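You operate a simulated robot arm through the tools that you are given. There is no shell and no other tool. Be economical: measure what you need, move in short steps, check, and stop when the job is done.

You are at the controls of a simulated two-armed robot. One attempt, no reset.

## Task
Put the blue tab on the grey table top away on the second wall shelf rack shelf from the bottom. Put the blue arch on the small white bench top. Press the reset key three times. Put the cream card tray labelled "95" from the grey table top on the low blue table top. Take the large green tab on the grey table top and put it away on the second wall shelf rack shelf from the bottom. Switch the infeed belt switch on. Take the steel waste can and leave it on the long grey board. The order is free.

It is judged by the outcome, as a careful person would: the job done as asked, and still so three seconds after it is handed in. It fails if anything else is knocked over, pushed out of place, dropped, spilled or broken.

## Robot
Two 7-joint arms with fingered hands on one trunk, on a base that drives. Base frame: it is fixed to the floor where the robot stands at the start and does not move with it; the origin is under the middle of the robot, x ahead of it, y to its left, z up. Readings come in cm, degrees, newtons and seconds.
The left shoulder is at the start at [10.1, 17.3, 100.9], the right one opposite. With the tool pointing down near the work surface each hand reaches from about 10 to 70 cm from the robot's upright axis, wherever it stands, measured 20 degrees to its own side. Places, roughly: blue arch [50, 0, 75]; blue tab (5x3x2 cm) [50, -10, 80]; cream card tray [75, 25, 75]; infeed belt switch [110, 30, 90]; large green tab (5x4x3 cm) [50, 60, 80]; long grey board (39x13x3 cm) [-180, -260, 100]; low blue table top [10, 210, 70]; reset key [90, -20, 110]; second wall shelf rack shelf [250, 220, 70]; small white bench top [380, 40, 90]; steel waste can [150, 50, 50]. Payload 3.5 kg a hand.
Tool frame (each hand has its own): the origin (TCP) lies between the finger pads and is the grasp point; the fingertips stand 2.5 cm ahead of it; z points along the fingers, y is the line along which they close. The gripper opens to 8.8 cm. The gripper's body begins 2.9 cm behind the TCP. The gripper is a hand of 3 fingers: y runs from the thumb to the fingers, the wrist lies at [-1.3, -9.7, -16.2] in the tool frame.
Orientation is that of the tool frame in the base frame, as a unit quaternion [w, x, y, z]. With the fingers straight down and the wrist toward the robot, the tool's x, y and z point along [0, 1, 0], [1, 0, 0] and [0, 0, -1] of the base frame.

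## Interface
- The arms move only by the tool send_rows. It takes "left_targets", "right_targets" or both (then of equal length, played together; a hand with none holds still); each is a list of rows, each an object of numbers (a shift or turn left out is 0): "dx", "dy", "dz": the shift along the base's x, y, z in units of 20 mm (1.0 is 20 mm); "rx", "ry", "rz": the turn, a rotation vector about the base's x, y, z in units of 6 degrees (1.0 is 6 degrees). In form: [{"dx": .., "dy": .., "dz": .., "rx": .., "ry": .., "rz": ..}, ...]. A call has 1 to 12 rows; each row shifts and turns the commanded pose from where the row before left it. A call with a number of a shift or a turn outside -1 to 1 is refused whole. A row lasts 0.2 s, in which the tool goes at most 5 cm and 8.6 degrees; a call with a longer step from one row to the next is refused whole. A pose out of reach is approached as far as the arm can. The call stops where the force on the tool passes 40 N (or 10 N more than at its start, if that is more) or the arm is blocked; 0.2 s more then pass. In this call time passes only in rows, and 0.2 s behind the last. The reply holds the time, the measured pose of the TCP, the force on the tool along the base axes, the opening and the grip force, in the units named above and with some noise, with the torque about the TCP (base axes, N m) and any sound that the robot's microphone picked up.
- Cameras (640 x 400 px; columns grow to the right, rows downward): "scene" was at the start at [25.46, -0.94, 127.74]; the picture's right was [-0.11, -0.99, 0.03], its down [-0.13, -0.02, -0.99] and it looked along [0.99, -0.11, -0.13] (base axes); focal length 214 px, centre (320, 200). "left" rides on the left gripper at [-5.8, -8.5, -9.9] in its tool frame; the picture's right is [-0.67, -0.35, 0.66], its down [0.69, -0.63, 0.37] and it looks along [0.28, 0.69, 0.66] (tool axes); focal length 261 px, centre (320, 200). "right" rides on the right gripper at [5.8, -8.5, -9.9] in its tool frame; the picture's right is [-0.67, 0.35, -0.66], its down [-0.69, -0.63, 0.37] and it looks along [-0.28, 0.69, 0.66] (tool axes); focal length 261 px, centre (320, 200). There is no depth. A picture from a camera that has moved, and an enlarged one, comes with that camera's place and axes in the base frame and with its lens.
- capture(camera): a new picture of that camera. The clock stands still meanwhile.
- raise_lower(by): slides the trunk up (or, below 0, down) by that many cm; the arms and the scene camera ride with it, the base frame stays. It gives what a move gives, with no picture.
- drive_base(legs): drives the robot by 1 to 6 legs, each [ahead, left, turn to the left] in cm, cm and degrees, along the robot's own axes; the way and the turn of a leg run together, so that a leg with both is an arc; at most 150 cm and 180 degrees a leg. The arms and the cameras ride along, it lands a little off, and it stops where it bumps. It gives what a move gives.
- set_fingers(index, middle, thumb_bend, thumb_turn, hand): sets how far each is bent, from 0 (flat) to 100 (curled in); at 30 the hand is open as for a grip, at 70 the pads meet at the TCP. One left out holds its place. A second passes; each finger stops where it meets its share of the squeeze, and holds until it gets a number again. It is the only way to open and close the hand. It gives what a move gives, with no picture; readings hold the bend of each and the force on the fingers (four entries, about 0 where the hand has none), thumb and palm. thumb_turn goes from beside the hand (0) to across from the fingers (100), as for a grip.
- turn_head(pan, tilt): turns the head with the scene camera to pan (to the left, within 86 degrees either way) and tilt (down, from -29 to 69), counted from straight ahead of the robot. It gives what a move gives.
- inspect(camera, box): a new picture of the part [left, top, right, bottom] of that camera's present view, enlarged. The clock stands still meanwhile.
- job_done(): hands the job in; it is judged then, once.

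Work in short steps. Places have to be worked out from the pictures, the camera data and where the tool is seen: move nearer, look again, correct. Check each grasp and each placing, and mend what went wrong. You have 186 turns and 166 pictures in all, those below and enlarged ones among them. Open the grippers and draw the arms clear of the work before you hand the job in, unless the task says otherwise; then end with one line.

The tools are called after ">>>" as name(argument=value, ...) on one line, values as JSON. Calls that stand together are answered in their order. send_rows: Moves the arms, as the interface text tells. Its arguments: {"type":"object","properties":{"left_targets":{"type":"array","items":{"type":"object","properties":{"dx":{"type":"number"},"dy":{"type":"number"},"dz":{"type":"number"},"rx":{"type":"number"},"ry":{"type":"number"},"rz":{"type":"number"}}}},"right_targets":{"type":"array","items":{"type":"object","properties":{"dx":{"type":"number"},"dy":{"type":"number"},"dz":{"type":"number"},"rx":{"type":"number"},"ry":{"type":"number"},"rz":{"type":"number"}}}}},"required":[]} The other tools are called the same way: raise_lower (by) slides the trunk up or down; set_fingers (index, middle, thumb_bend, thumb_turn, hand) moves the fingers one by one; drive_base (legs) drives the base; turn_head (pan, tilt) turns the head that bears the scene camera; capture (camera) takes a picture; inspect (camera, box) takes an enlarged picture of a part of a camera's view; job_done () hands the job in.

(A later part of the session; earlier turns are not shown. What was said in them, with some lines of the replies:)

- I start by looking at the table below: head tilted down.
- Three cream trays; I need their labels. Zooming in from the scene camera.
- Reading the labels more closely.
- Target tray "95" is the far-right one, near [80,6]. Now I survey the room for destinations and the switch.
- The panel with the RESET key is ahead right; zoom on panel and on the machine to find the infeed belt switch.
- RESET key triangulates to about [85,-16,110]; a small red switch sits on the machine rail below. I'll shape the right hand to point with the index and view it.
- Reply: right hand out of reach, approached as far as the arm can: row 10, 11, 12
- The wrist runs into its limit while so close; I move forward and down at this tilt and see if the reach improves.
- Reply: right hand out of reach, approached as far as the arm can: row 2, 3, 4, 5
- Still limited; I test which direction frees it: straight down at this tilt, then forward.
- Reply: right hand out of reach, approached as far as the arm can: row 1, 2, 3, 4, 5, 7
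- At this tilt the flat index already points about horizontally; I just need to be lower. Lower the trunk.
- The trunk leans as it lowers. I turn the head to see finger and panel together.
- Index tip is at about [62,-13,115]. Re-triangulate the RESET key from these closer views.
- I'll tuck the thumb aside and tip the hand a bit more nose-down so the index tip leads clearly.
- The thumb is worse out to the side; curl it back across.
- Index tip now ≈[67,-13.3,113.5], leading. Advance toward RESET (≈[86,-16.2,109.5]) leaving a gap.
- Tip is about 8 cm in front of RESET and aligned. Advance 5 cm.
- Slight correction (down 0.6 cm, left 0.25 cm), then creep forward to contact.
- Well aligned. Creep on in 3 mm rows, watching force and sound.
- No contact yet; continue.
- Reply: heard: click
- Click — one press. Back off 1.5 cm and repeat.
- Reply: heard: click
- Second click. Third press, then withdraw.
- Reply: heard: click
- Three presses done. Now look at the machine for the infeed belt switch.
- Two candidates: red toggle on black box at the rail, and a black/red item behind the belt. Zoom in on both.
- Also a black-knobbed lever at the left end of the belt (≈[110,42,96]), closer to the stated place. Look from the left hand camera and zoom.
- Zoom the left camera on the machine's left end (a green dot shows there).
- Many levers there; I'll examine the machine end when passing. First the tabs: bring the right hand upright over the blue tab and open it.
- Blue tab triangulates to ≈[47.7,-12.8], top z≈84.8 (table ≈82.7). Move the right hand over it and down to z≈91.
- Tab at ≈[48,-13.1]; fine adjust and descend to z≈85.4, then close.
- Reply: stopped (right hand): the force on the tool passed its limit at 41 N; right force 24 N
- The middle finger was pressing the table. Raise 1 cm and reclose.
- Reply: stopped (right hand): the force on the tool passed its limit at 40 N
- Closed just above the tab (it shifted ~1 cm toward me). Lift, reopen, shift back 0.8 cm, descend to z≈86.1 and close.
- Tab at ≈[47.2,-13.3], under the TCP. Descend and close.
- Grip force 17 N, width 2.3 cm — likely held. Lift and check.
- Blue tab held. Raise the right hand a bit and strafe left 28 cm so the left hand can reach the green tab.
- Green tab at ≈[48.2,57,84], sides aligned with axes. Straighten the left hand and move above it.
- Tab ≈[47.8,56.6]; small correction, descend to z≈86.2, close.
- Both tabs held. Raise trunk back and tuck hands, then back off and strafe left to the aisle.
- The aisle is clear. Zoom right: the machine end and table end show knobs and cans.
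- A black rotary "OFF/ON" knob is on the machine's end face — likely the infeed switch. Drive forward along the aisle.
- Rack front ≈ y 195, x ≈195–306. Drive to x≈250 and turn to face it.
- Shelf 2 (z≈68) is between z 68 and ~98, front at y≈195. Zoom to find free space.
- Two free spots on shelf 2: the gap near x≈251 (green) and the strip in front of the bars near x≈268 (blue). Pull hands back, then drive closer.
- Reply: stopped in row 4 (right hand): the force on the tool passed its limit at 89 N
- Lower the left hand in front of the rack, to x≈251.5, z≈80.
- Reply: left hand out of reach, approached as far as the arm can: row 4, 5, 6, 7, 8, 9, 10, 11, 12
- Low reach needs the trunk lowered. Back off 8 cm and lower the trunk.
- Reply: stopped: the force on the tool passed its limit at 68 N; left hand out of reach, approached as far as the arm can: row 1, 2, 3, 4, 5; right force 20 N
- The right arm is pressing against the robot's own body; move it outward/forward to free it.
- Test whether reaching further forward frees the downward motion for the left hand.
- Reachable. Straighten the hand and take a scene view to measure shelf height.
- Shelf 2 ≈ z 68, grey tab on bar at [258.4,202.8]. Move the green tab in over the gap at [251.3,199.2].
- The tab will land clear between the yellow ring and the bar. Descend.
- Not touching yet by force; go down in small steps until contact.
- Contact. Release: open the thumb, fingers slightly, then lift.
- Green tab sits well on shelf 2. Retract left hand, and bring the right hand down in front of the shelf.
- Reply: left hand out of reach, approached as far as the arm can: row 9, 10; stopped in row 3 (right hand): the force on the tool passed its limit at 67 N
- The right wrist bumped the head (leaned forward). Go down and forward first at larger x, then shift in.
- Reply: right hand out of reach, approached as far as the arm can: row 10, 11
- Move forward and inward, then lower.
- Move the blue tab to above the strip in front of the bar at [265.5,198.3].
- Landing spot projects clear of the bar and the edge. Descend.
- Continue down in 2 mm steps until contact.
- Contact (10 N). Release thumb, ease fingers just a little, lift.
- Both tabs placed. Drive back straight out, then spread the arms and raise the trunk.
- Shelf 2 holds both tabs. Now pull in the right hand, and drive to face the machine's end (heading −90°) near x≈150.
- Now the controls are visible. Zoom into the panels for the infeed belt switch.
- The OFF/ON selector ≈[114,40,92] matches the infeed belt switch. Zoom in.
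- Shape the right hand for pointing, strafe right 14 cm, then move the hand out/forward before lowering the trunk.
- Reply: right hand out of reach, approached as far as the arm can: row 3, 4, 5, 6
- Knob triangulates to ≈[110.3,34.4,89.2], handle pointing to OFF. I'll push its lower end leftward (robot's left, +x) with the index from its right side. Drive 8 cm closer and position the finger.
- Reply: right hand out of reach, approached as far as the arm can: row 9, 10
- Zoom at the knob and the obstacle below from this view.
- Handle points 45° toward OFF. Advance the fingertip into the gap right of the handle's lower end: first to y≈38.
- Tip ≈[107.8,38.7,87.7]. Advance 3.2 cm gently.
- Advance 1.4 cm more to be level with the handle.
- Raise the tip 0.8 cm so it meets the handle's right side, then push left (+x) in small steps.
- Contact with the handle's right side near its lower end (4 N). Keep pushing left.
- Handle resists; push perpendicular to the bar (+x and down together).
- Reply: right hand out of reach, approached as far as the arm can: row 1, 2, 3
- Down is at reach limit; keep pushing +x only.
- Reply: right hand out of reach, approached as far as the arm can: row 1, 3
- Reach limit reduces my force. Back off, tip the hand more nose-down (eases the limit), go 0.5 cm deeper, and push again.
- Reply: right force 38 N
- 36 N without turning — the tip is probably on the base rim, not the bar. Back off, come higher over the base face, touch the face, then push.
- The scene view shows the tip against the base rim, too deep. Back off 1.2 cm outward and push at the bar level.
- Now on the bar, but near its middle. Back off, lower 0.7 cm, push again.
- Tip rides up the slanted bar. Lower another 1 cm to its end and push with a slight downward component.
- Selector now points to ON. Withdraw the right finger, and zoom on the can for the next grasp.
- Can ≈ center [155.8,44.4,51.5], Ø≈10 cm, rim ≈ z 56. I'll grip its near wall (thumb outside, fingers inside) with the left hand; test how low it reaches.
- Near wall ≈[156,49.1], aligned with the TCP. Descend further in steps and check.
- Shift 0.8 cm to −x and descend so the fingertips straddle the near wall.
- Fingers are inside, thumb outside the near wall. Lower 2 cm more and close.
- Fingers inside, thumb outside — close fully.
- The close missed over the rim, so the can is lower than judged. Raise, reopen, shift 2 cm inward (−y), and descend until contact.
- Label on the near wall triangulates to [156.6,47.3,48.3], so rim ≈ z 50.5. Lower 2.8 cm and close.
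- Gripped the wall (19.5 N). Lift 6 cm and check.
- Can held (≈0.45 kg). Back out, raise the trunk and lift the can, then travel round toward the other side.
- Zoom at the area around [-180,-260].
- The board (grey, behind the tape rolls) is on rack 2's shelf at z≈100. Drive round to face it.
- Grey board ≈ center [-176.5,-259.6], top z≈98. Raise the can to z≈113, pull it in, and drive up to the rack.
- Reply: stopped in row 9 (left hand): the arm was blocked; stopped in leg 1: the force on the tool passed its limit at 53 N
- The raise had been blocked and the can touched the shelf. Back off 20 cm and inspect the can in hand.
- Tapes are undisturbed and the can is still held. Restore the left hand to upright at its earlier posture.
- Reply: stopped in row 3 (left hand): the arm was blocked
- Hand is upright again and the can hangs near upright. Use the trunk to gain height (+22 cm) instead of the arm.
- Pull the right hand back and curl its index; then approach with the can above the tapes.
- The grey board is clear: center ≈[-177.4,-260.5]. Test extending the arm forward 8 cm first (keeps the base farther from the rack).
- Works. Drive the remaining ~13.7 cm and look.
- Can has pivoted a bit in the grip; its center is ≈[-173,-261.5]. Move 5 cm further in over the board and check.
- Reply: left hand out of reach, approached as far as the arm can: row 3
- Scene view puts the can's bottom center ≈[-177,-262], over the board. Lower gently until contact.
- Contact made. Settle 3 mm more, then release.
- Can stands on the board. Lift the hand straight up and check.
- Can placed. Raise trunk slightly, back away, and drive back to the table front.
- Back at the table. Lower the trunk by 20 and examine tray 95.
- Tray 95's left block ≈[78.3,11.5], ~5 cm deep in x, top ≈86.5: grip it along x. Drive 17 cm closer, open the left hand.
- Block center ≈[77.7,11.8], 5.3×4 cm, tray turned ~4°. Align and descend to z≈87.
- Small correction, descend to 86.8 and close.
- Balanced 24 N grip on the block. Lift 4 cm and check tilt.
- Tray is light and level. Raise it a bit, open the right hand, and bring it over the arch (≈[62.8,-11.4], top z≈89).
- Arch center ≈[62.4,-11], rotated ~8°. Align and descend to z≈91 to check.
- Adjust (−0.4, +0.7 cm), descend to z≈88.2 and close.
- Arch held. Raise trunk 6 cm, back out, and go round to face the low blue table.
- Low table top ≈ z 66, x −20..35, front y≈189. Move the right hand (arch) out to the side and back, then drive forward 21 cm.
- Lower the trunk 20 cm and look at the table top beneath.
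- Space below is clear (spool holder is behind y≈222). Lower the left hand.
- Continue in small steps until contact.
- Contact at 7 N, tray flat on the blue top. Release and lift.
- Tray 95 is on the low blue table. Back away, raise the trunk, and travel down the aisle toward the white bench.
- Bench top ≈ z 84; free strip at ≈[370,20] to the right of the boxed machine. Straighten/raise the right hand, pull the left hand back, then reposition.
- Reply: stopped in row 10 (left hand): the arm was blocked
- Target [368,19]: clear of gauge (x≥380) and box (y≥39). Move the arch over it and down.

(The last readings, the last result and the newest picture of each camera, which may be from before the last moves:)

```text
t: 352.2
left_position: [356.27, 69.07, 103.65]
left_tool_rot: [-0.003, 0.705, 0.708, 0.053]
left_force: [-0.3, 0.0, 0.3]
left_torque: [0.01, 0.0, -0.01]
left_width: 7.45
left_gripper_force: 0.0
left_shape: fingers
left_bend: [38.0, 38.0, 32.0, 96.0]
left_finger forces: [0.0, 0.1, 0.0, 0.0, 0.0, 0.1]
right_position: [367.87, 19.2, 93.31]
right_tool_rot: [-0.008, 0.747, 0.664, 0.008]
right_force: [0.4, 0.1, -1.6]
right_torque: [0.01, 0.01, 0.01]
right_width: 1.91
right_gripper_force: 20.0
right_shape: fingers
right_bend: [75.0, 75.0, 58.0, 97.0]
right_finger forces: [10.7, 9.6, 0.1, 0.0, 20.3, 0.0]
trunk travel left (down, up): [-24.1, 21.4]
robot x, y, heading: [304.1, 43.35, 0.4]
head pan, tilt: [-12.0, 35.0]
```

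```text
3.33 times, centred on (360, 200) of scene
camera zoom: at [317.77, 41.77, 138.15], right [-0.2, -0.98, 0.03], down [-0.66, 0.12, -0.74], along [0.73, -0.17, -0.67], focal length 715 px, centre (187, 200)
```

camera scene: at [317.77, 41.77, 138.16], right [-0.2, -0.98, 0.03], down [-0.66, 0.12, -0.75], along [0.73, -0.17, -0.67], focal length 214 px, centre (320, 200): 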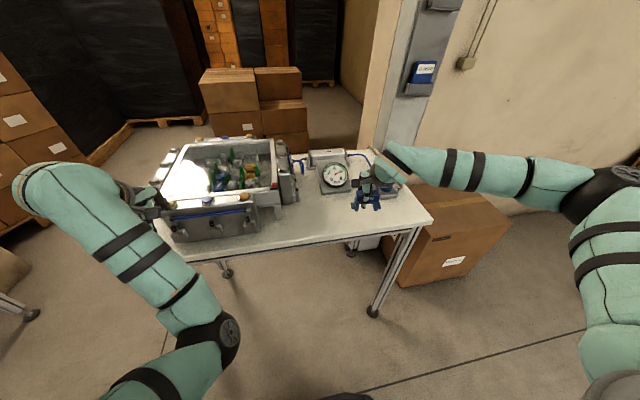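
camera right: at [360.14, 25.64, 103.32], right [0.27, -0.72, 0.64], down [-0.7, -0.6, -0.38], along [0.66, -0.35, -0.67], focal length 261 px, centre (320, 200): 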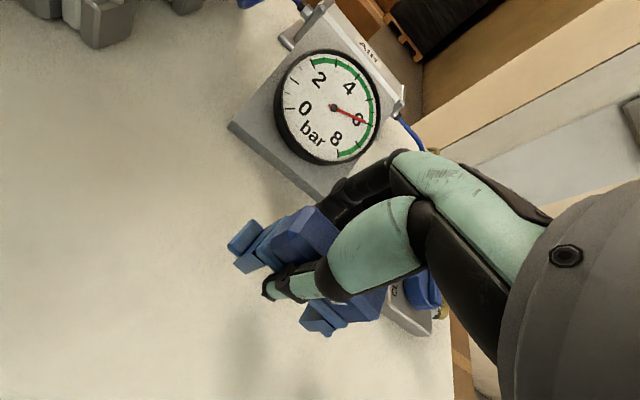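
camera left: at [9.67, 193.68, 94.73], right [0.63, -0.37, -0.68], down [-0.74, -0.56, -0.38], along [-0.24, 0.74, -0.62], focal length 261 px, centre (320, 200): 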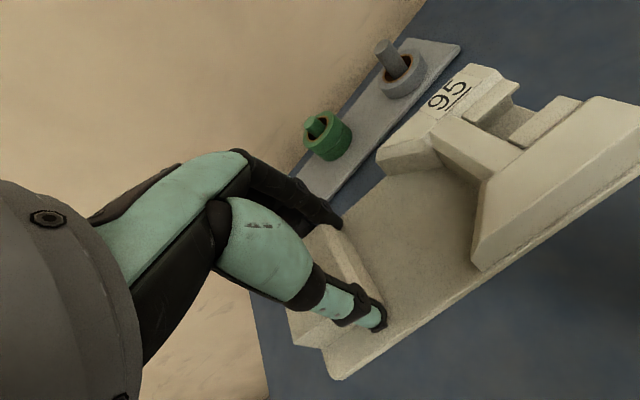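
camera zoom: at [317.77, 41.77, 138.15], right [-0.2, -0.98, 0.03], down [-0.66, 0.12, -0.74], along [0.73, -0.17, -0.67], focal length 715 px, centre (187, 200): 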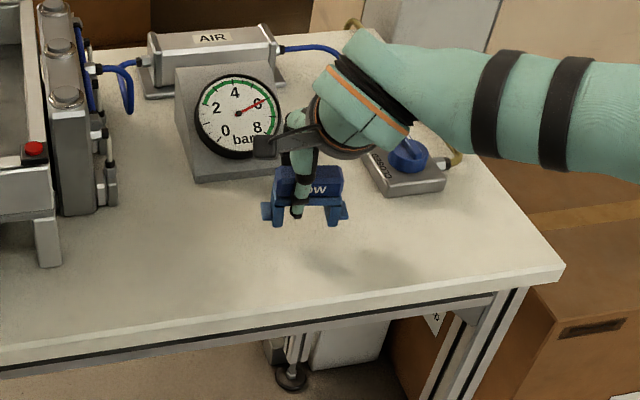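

Landing spot is clear of gauge and valve. Lower to contact.

>>> send_rows(right_targets=[{"dz": -0.5}, {"dz": -0.5}, {"dz": -0.3}])

>>> send_rows(right_targets=[{"dz": -0.2}, {"dz": -0.2}])

```text
t: 353.0
left_position: [356.01, 69.07, 103.89]
left_tool_rot: [-0.001, 0.705, 0.707, 0.053]
left_force: [-0.1, -0.7, 0.1]
left_torque: [0.01, -0.04, 0.04]
left_width: 7.43
left_gripper_force: 0.0
left_shape: fingers
left_bend: [38.0, 38.0, 32.0, 96.0]
left_finger forces: [0.0, 0.1, 0.1, 0.1, 0.1, 0.0]
right_position: [367.98, 19.12, 90.95]
right_tool_rot: [-0.008, 0.747, 0.664, 0.009]
right_force: [1.7, -1.4, 8.2]
right_torque: [0.08, 0.01, 0.0]
right_width: 1.92
right_gripper_force: 21.4
right_shape: fingers
right_bend: [76.0, 75.0, 58.0, 97.0]
right_finger forces: [12.3, 10.3, 0.0, 0.0, 20.2, 0.0]
trunk travel left (down, up): [-24.1, 21.4]
robot x, y, heading: [303.7, 43.53, 0.6]
head pan, tilt: [-12.0, 35.0]
```

```text
t: 353.6
left_position: [356.29, 69.1, 103.76]
left_tool_rot: [-0.001, 0.704, 0.708, 0.052]
left_force: [0.0, 0.4, -0.1]
left_torque: [0.03, -0.02, 0.01]
left_width: 7.45
left_gripper_force: 0.1
left_shape: fingers
left_bend: [38.0, 38.0, 32.0, 96.0]
left_finger forces: [0.1, 0.0, 0.0, 0.0, 0.0, 0.1]
right_position: [367.88, 19.39, 89.59]
right_tool_rot: [-0.01, 0.747, 0.665, 0.007]
right_force: [-1.8, 0.0, 5.1]
right_torque: [0.08, 0.11, 0.02]
right_width: 0.67
right_gripper_force: 14.1
right_shape: fingers
right_bend: [77.0, 77.0, 65.0, 99.0]
right_finger forces: [9.0, 5.1, 0.0, 0.1, 15.4, 0.1]
trunk travel left (down, up): [-24.1, 21.4]
robot x, y, heading: [303.75, 43.6, 0.5]
head pan, tilt: [-12.0, 35.0]
```

Contact already at 91; fingers slid a little. Open now and check before lifting.

>>> set_fingers(hand="right", index=35, middle=35, thumb_bend=32)

>>> inspect(camera="scene", box=[280, 140, 440, 260])

```text
t: 354.6
left_position: [356.18, 69.12, 103.73]
left_tool_rot: [-0.002, 0.704, 0.708, 0.052]
left_force: [0.2, 0.6, -0.7]
left_torque: [0.0, -0.04, 0.04]
left_width: 7.45
left_gripper_force: 0.2
left_shape: fingers
left_bend: [38.0, 38.0, 32.0, 96.0]
left_finger forces: [0.0, 0.1, 0.1, 0.1, 0.0, 0.0]
right_position: [367.98, 19.37, 89.88]
right_tool_rot: [-0.008, 0.747, 0.665, 0.007]
right_force: [0.4, 0.6, -0.3]
right_torque: [-0.02, -0.02, -0.02]
right_width: 7.72
right_gripper_force: 0.1
right_shape: fingers
right_bend: [35.0, 35.0, 32.0, 96.0]
right_finger forces: [0.0, 0.0, 0.0, 0.1, 0.0, 0.0]
trunk travel left (down, up): [-24.1, 21.4]
robot x, y, heading: [303.44, 43.78, 0.4]
head pan, tilt: [-12.0, 35.0]
```

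```text
3.33 times, centred on (360, 200) of scene
camera zoom: at [317.73, 41.79, 138.16], right [-0.2, -0.98, 0.03], down [-0.66, 0.12, -0.74], along [0.73, -0.17, -0.67], focal length 715 px, centre (187, 200)
```

zoom: 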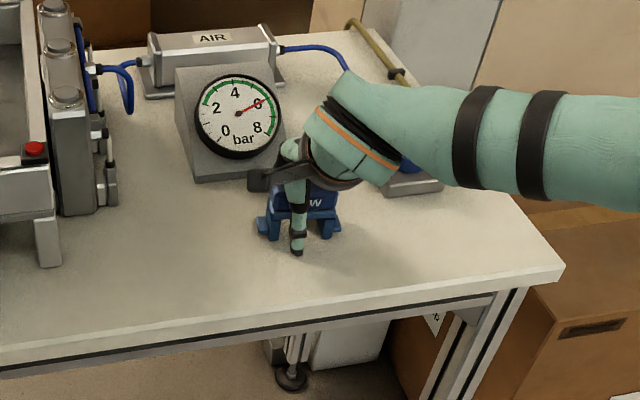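

Arch stands upright on the bench. Lift the hand straight up and back away.

>>> send_rows(right_targets=[{"dz": 0.5}, {"dz": 0.8}, {"dz": 1}, {"dz": 1}, {"dz": 1}, {"dz": 1}])

>>> drive_base(legs=[[-40, 0, 0]])

>>> capture(camera="scene")

```text
t: 356.0
left_position: [356.27, 69.08, 103.7]
left_tool_rot: [-0.001, 0.704, 0.708, 0.052]
left_force: [-1.2, 0.1, -0.3]
left_torque: [-0.02, -0.04, 0.0]
left_width: 7.46
left_gripper_force: 0.0
left_shape: fingers
left_bend: [38.0, 38.0, 32.0, 96.0]
left_finger forces: [0.1, 0.0, 0.0, 0.0, 0.0, 0.0]
right_position: [367.91, 19.43, 100.48]
right_tool_rot: [-0.008, 0.747, 0.664, 0.008]
right_force: [0.4, -1.1, -0.1]
right_torque: [0.01, -0.01, 0.01]
right_width: 7.7
right_gripper_force: 0.0
right_shape: fingers
right_bend: [35.0, 35.0, 32.0, 96.0]
right_finger forces: [0.0, 0.1, 0.0, 0.1, 0.0, 0.0]
trunk travel left (down, up): [-24.1, 21.4]
robot x, y, heading: [303.91, 43.39, 0.4]
head pan, tilt: [-12.0, 35.0]
```

```text
t: 358.5
left_position: [316.18, 68.92, 103.74]
left_tool_rot: [-0.002, 0.704, 0.708, 0.052]
left_force: [0.3, 1.0, 0.6]
left_torque: [0.02, 0.01, -0.01]
left_width: 7.44
left_gripper_force: 0.1
left_shape: fingers
left_bend: [38.0, 38.0, 32.0, 96.0]
left_finger forces: [0.0, 0.1, 0.0, 0.0, 0.1, 0.0]
right_position: [327.8, 19.01, 100.33]
right_tool_rot: [-0.008, 0.747, 0.665, 0.008]
right_force: [-0.1, 0.6, 0.3]
right_torque: [-0.02, 0.02, -0.02]
right_width: 7.73
right_gripper_force: 0.1
right_shape: fingers
right_bend: [35.0, 35.0, 32.0, 96.0]
right_finger forces: [0.1, 0.1, 0.0, 0.0, 0.0, 0.0]
trunk travel left (down, up): [-24.1, 21.4]
robot x, y, heading: [263.57, 43.23, 0.2]
head pan, tilt: [-12.0, 35.0]
```

```text
13 pictures are left
camera scene: at [277.56, 41.56, 138.15], right [-0.2, -0.98, 0.03], down [-0.66, 0.12, -0.74], along [0.73, -0.17, -0.67], focal length 214 px, centre (320, 200)
```

scene: 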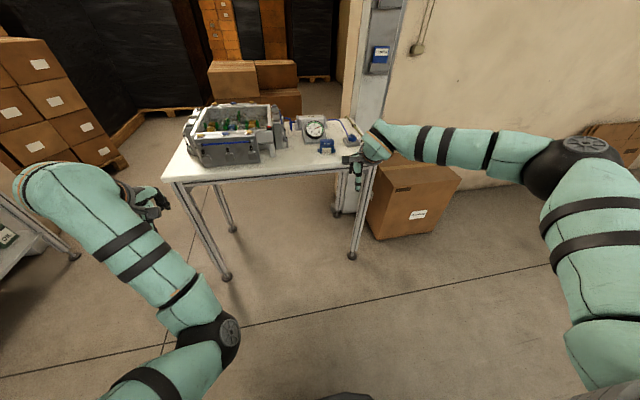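

Arch is placed. As a last check, drive back to the aisle and verify the belt selector is still ON.

>>> drive_base(legs=[[0, 84, 0], [-120, 0, 0], [0, 0, -85]])

>>> turn_head(pan=-25, tilt=15)

>>> capture(camera="scene")

```text
t: 372.2
left_position: [171.89, 75.96, 103.74]
left_tool_rot: [0.033, 0.998, 0.047, 0.04]
left_force: [0.7, -0.5, 0.4]
left_torque: [0.01, 0.01, 0.0]
left_width: 7.44
left_gripper_force: 0.0
left_shape: fingers
left_bend: [38.0, 38.0, 32.0, 96.0]
left_finger forces: [0.0, 0.1, 0.0, 0.0, 0.0, 0.0]
right_position: [123.38, 59.98, 100.38]
right_tool_rot: [-0.001, 1.0, -0.014, 0.012]
right_force: [-0.8, 0.4, -0.4]
right_torque: [-0.04, -0.02, 0.01]
right_width: 7.71
right_gripper_force: 0.0
right_shape: fingers
right_bend: [35.0, 35.0, 32.0, 96.0]
right_finger forces: [0.1, 0.0, 0.1, 0.0, 0.1, 0.0]
trunk travel left (down, up): [-24.1, 21.4]
robot x, y, heading: [141.58, 126.09, -84.5]
head pan, tilt: [-12.0, 35.0]
```

```text
t: 373.1
left_position: [171.92, 75.96, 103.75]
left_tool_rot: [0.035, 0.997, 0.048, 0.04]
left_force: [0.3, 0.0, 1.0]
left_torque: [0.02, -0.02, -0.03]
left_width: 7.43
left_gripper_force: 0.1
left_shape: fingers
left_bend: [38.0, 38.0, 32.0, 96.0]
left_finger forces: [0.0, 0.0, 0.0, 0.0, 0.0, 0.0]
right_position: [123.34, 59.9, 100.38]
right_tool_rot: [-0.001, 1.0, -0.014, 0.011]
right_force: [0.5, 0.2, -0.2]
right_torque: [0.02, 0.01, -0.02]
right_width: 7.7
right_gripper_force: 0.0
right_shape: fingers
right_bend: [35.0, 35.0, 32.0, 96.0]
right_finger forces: [0.0, 0.0, 0.1, 0.0, 0.0, 0.1]
trunk travel left (down, up): [-24.1, 21.4]
robot x, y, heading: [141.57, 126.1, -84.7]
head pan, tilt: [-25.0, 15.0]
```

```text
12 pictures are left
camera scene: at [139.22, 111.57, 141.34], right [-0.94, 0.33, 0.05], down [0.08, 0.36, -0.93], along [-0.33, -0.87, -0.36], focal length 214 px, centre (320, 200)
```

scene: 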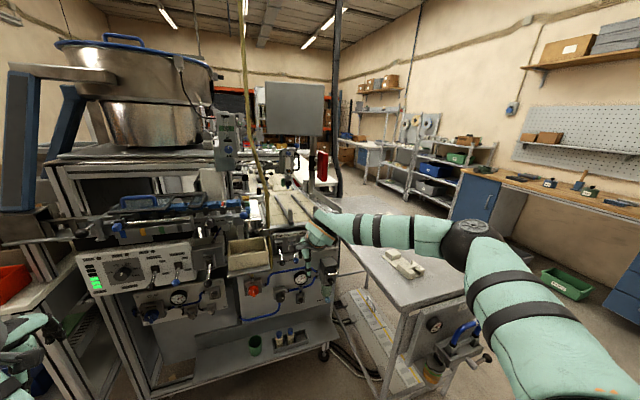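

Zoom on the selector and on the far rack (can and rolls).

>>> inspect(camera="scene", box=[280, 210, 350, 265])

>>> inspect(camera="scene", box=[380, 100, 450, 160])

```text
7.27 times, centred on (315, 238) of scene
camera zoom: at [139.22, 111.57, 141.34], right [-0.94, 0.33, 0.05], down [0.08, 0.36, -0.93], along [-0.33, -0.87, -0.36], focal length 1560 px, centre (356, -73)
```

zoom: 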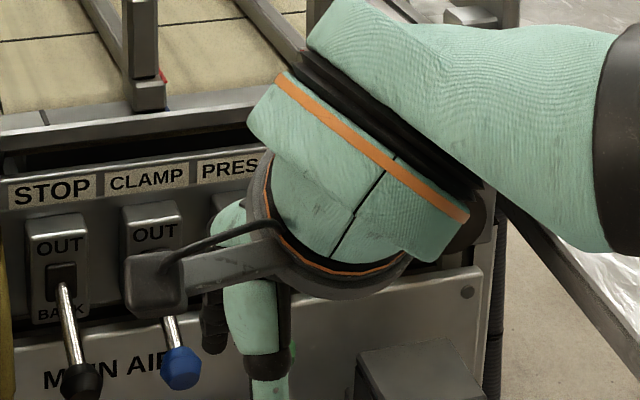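

```text
6.67 times, centred on (415, 130) of scene
camera zoom: at [139.22, 111.57, 141.34], right [-0.94, 0.33, 0.05], down [0.08, 0.36, -0.93], along [-0.33, -0.87, -0.36], focal length 1430 px, centre (-313, 667)
```

zoom: 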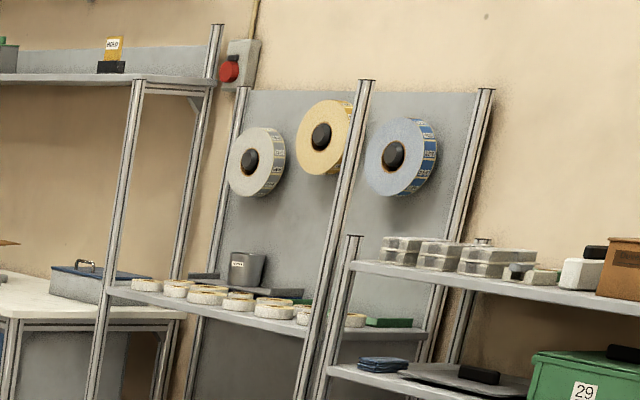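

Can and rolls are fine. Move the right hand aside to see the selector.

>>> send_rows(right_targets=[{"dz": 1}, {"dz": 1}, {"dz": 1}, {"dx": -1, "dy": 0.5}, {"dx": -1, "dy": 0.5}, {"dx": -1, "dy": 0.5}, {"dx": -1, "dy": 0.5}, {"dx": -1, "dy": 0.5}])

>>> inspect(camera="scene", box=[280, 210, 350, 265])

```text
t: 374.9
left_position: [171.9, 76.08, 103.83]
left_tool_rot: [0.035, 0.997, 0.047, 0.04]
left_force: [0.7, 0.4, 0.2]
left_torque: [0.0, 0.01, 0.0]
left_width: 7.45
left_gripper_force: 0.0
left_shape: fingers
left_bend: [38.0, 38.0, 32.0, 96.0]
left_finger forces: [0.0, 0.0, 0.1, 0.0, 0.0, 0.0]
right_position: [113.3, 65.02, 106.3]
right_tool_rot: [-0.001, 1.0, -0.014, 0.012]
right_force: [-1.8, -0.3, 0.1]
right_torque: [0.03, 0.02, -0.03]
right_width: 7.73
right_gripper_force: 0.1
right_shape: fingers
right_bend: [35.0, 35.0, 32.0, 96.0]
right_finger forces: [0.0, 0.0, 0.0, 0.0, 0.0, 0.1]
trunk travel left (down, up): [-24.1, 21.4]
robot x, y, heading: [141.74, 126.58, -84.5]
head pan, tilt: [-25.0, 15.0]
```

```text
7.27 times, centred on (315, 238) of scene
camera zoom: at [139.13, 111.63, 141.36], right [-0.94, 0.33, 0.05], down [0.08, 0.36, -0.93], along [-0.33, -0.87, -0.36], focal length 1560 px, centre (356, -73)
```

zoom: 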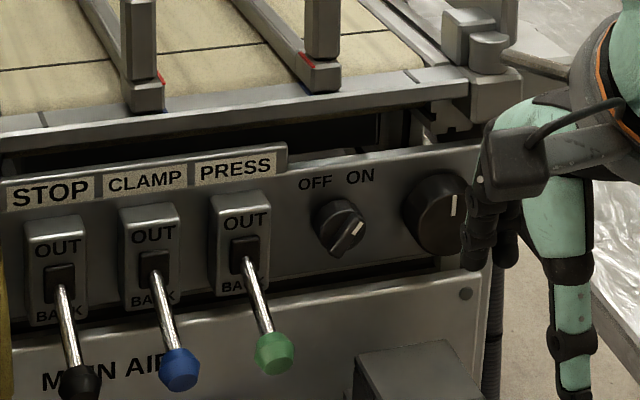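

Selector is at ON; all placements verified. Back the arms clear a little and hand in.

>>> drive_base(legs=[[-15, 0, 0]])

>>> job_done()

```text
t: 376.2
left_position: [170.59, 90.82, 103.59]
left_tool_rot: [0.034, 0.997, 0.048, 0.04]
left_force: [-0.2, 0.6, -0.4]
left_torque: [-0.03, 0.0, -0.03]
left_width: 7.44
left_gripper_force: 0.0
left_shape: fingers
left_bend: [38.0, 38.0, 32.0, 96.0]
left_finger forces: [0.0, 0.0, 0.1, 0.1, 0.0, 0.0]
right_position: [112.03, 79.77, 106.13]
right_tool_rot: [-0.001, 1.0, -0.013, 0.011]
right_force: [0.0, -0.2, 0.2]
right_torque: [0.0, 0.0, 0.0]
right_width: 7.76
right_gripper_force: 0.1
right_shape: fingers
right_bend: [35.0, 35.0, 32.0, 96.0]
right_finger forces: [0.0, 0.0, 0.0, 0.0, 0.0, 0.1]
trunk travel left (down, up): [-24.1, 21.4]
robot x, y, heading: [140.16, 141.04, -84.7]
head pan, tilt: [-25.0, 15.0]
```

```text
The job is handed in.
```

All seven tasks were carried out and handed in: both tabs, the arch, tray "95" and the can are placed, the reset key was pressed three times (three clicks heard), and the OFF/ON selector I took to be the infeed belt switch, which carries no name label, is at ON. While moving the can I bumped it once against the front of its destination shelf, and a hand lightly brushed the hanging roll above it; later views showed the tapes, rolls and can undisturbed.
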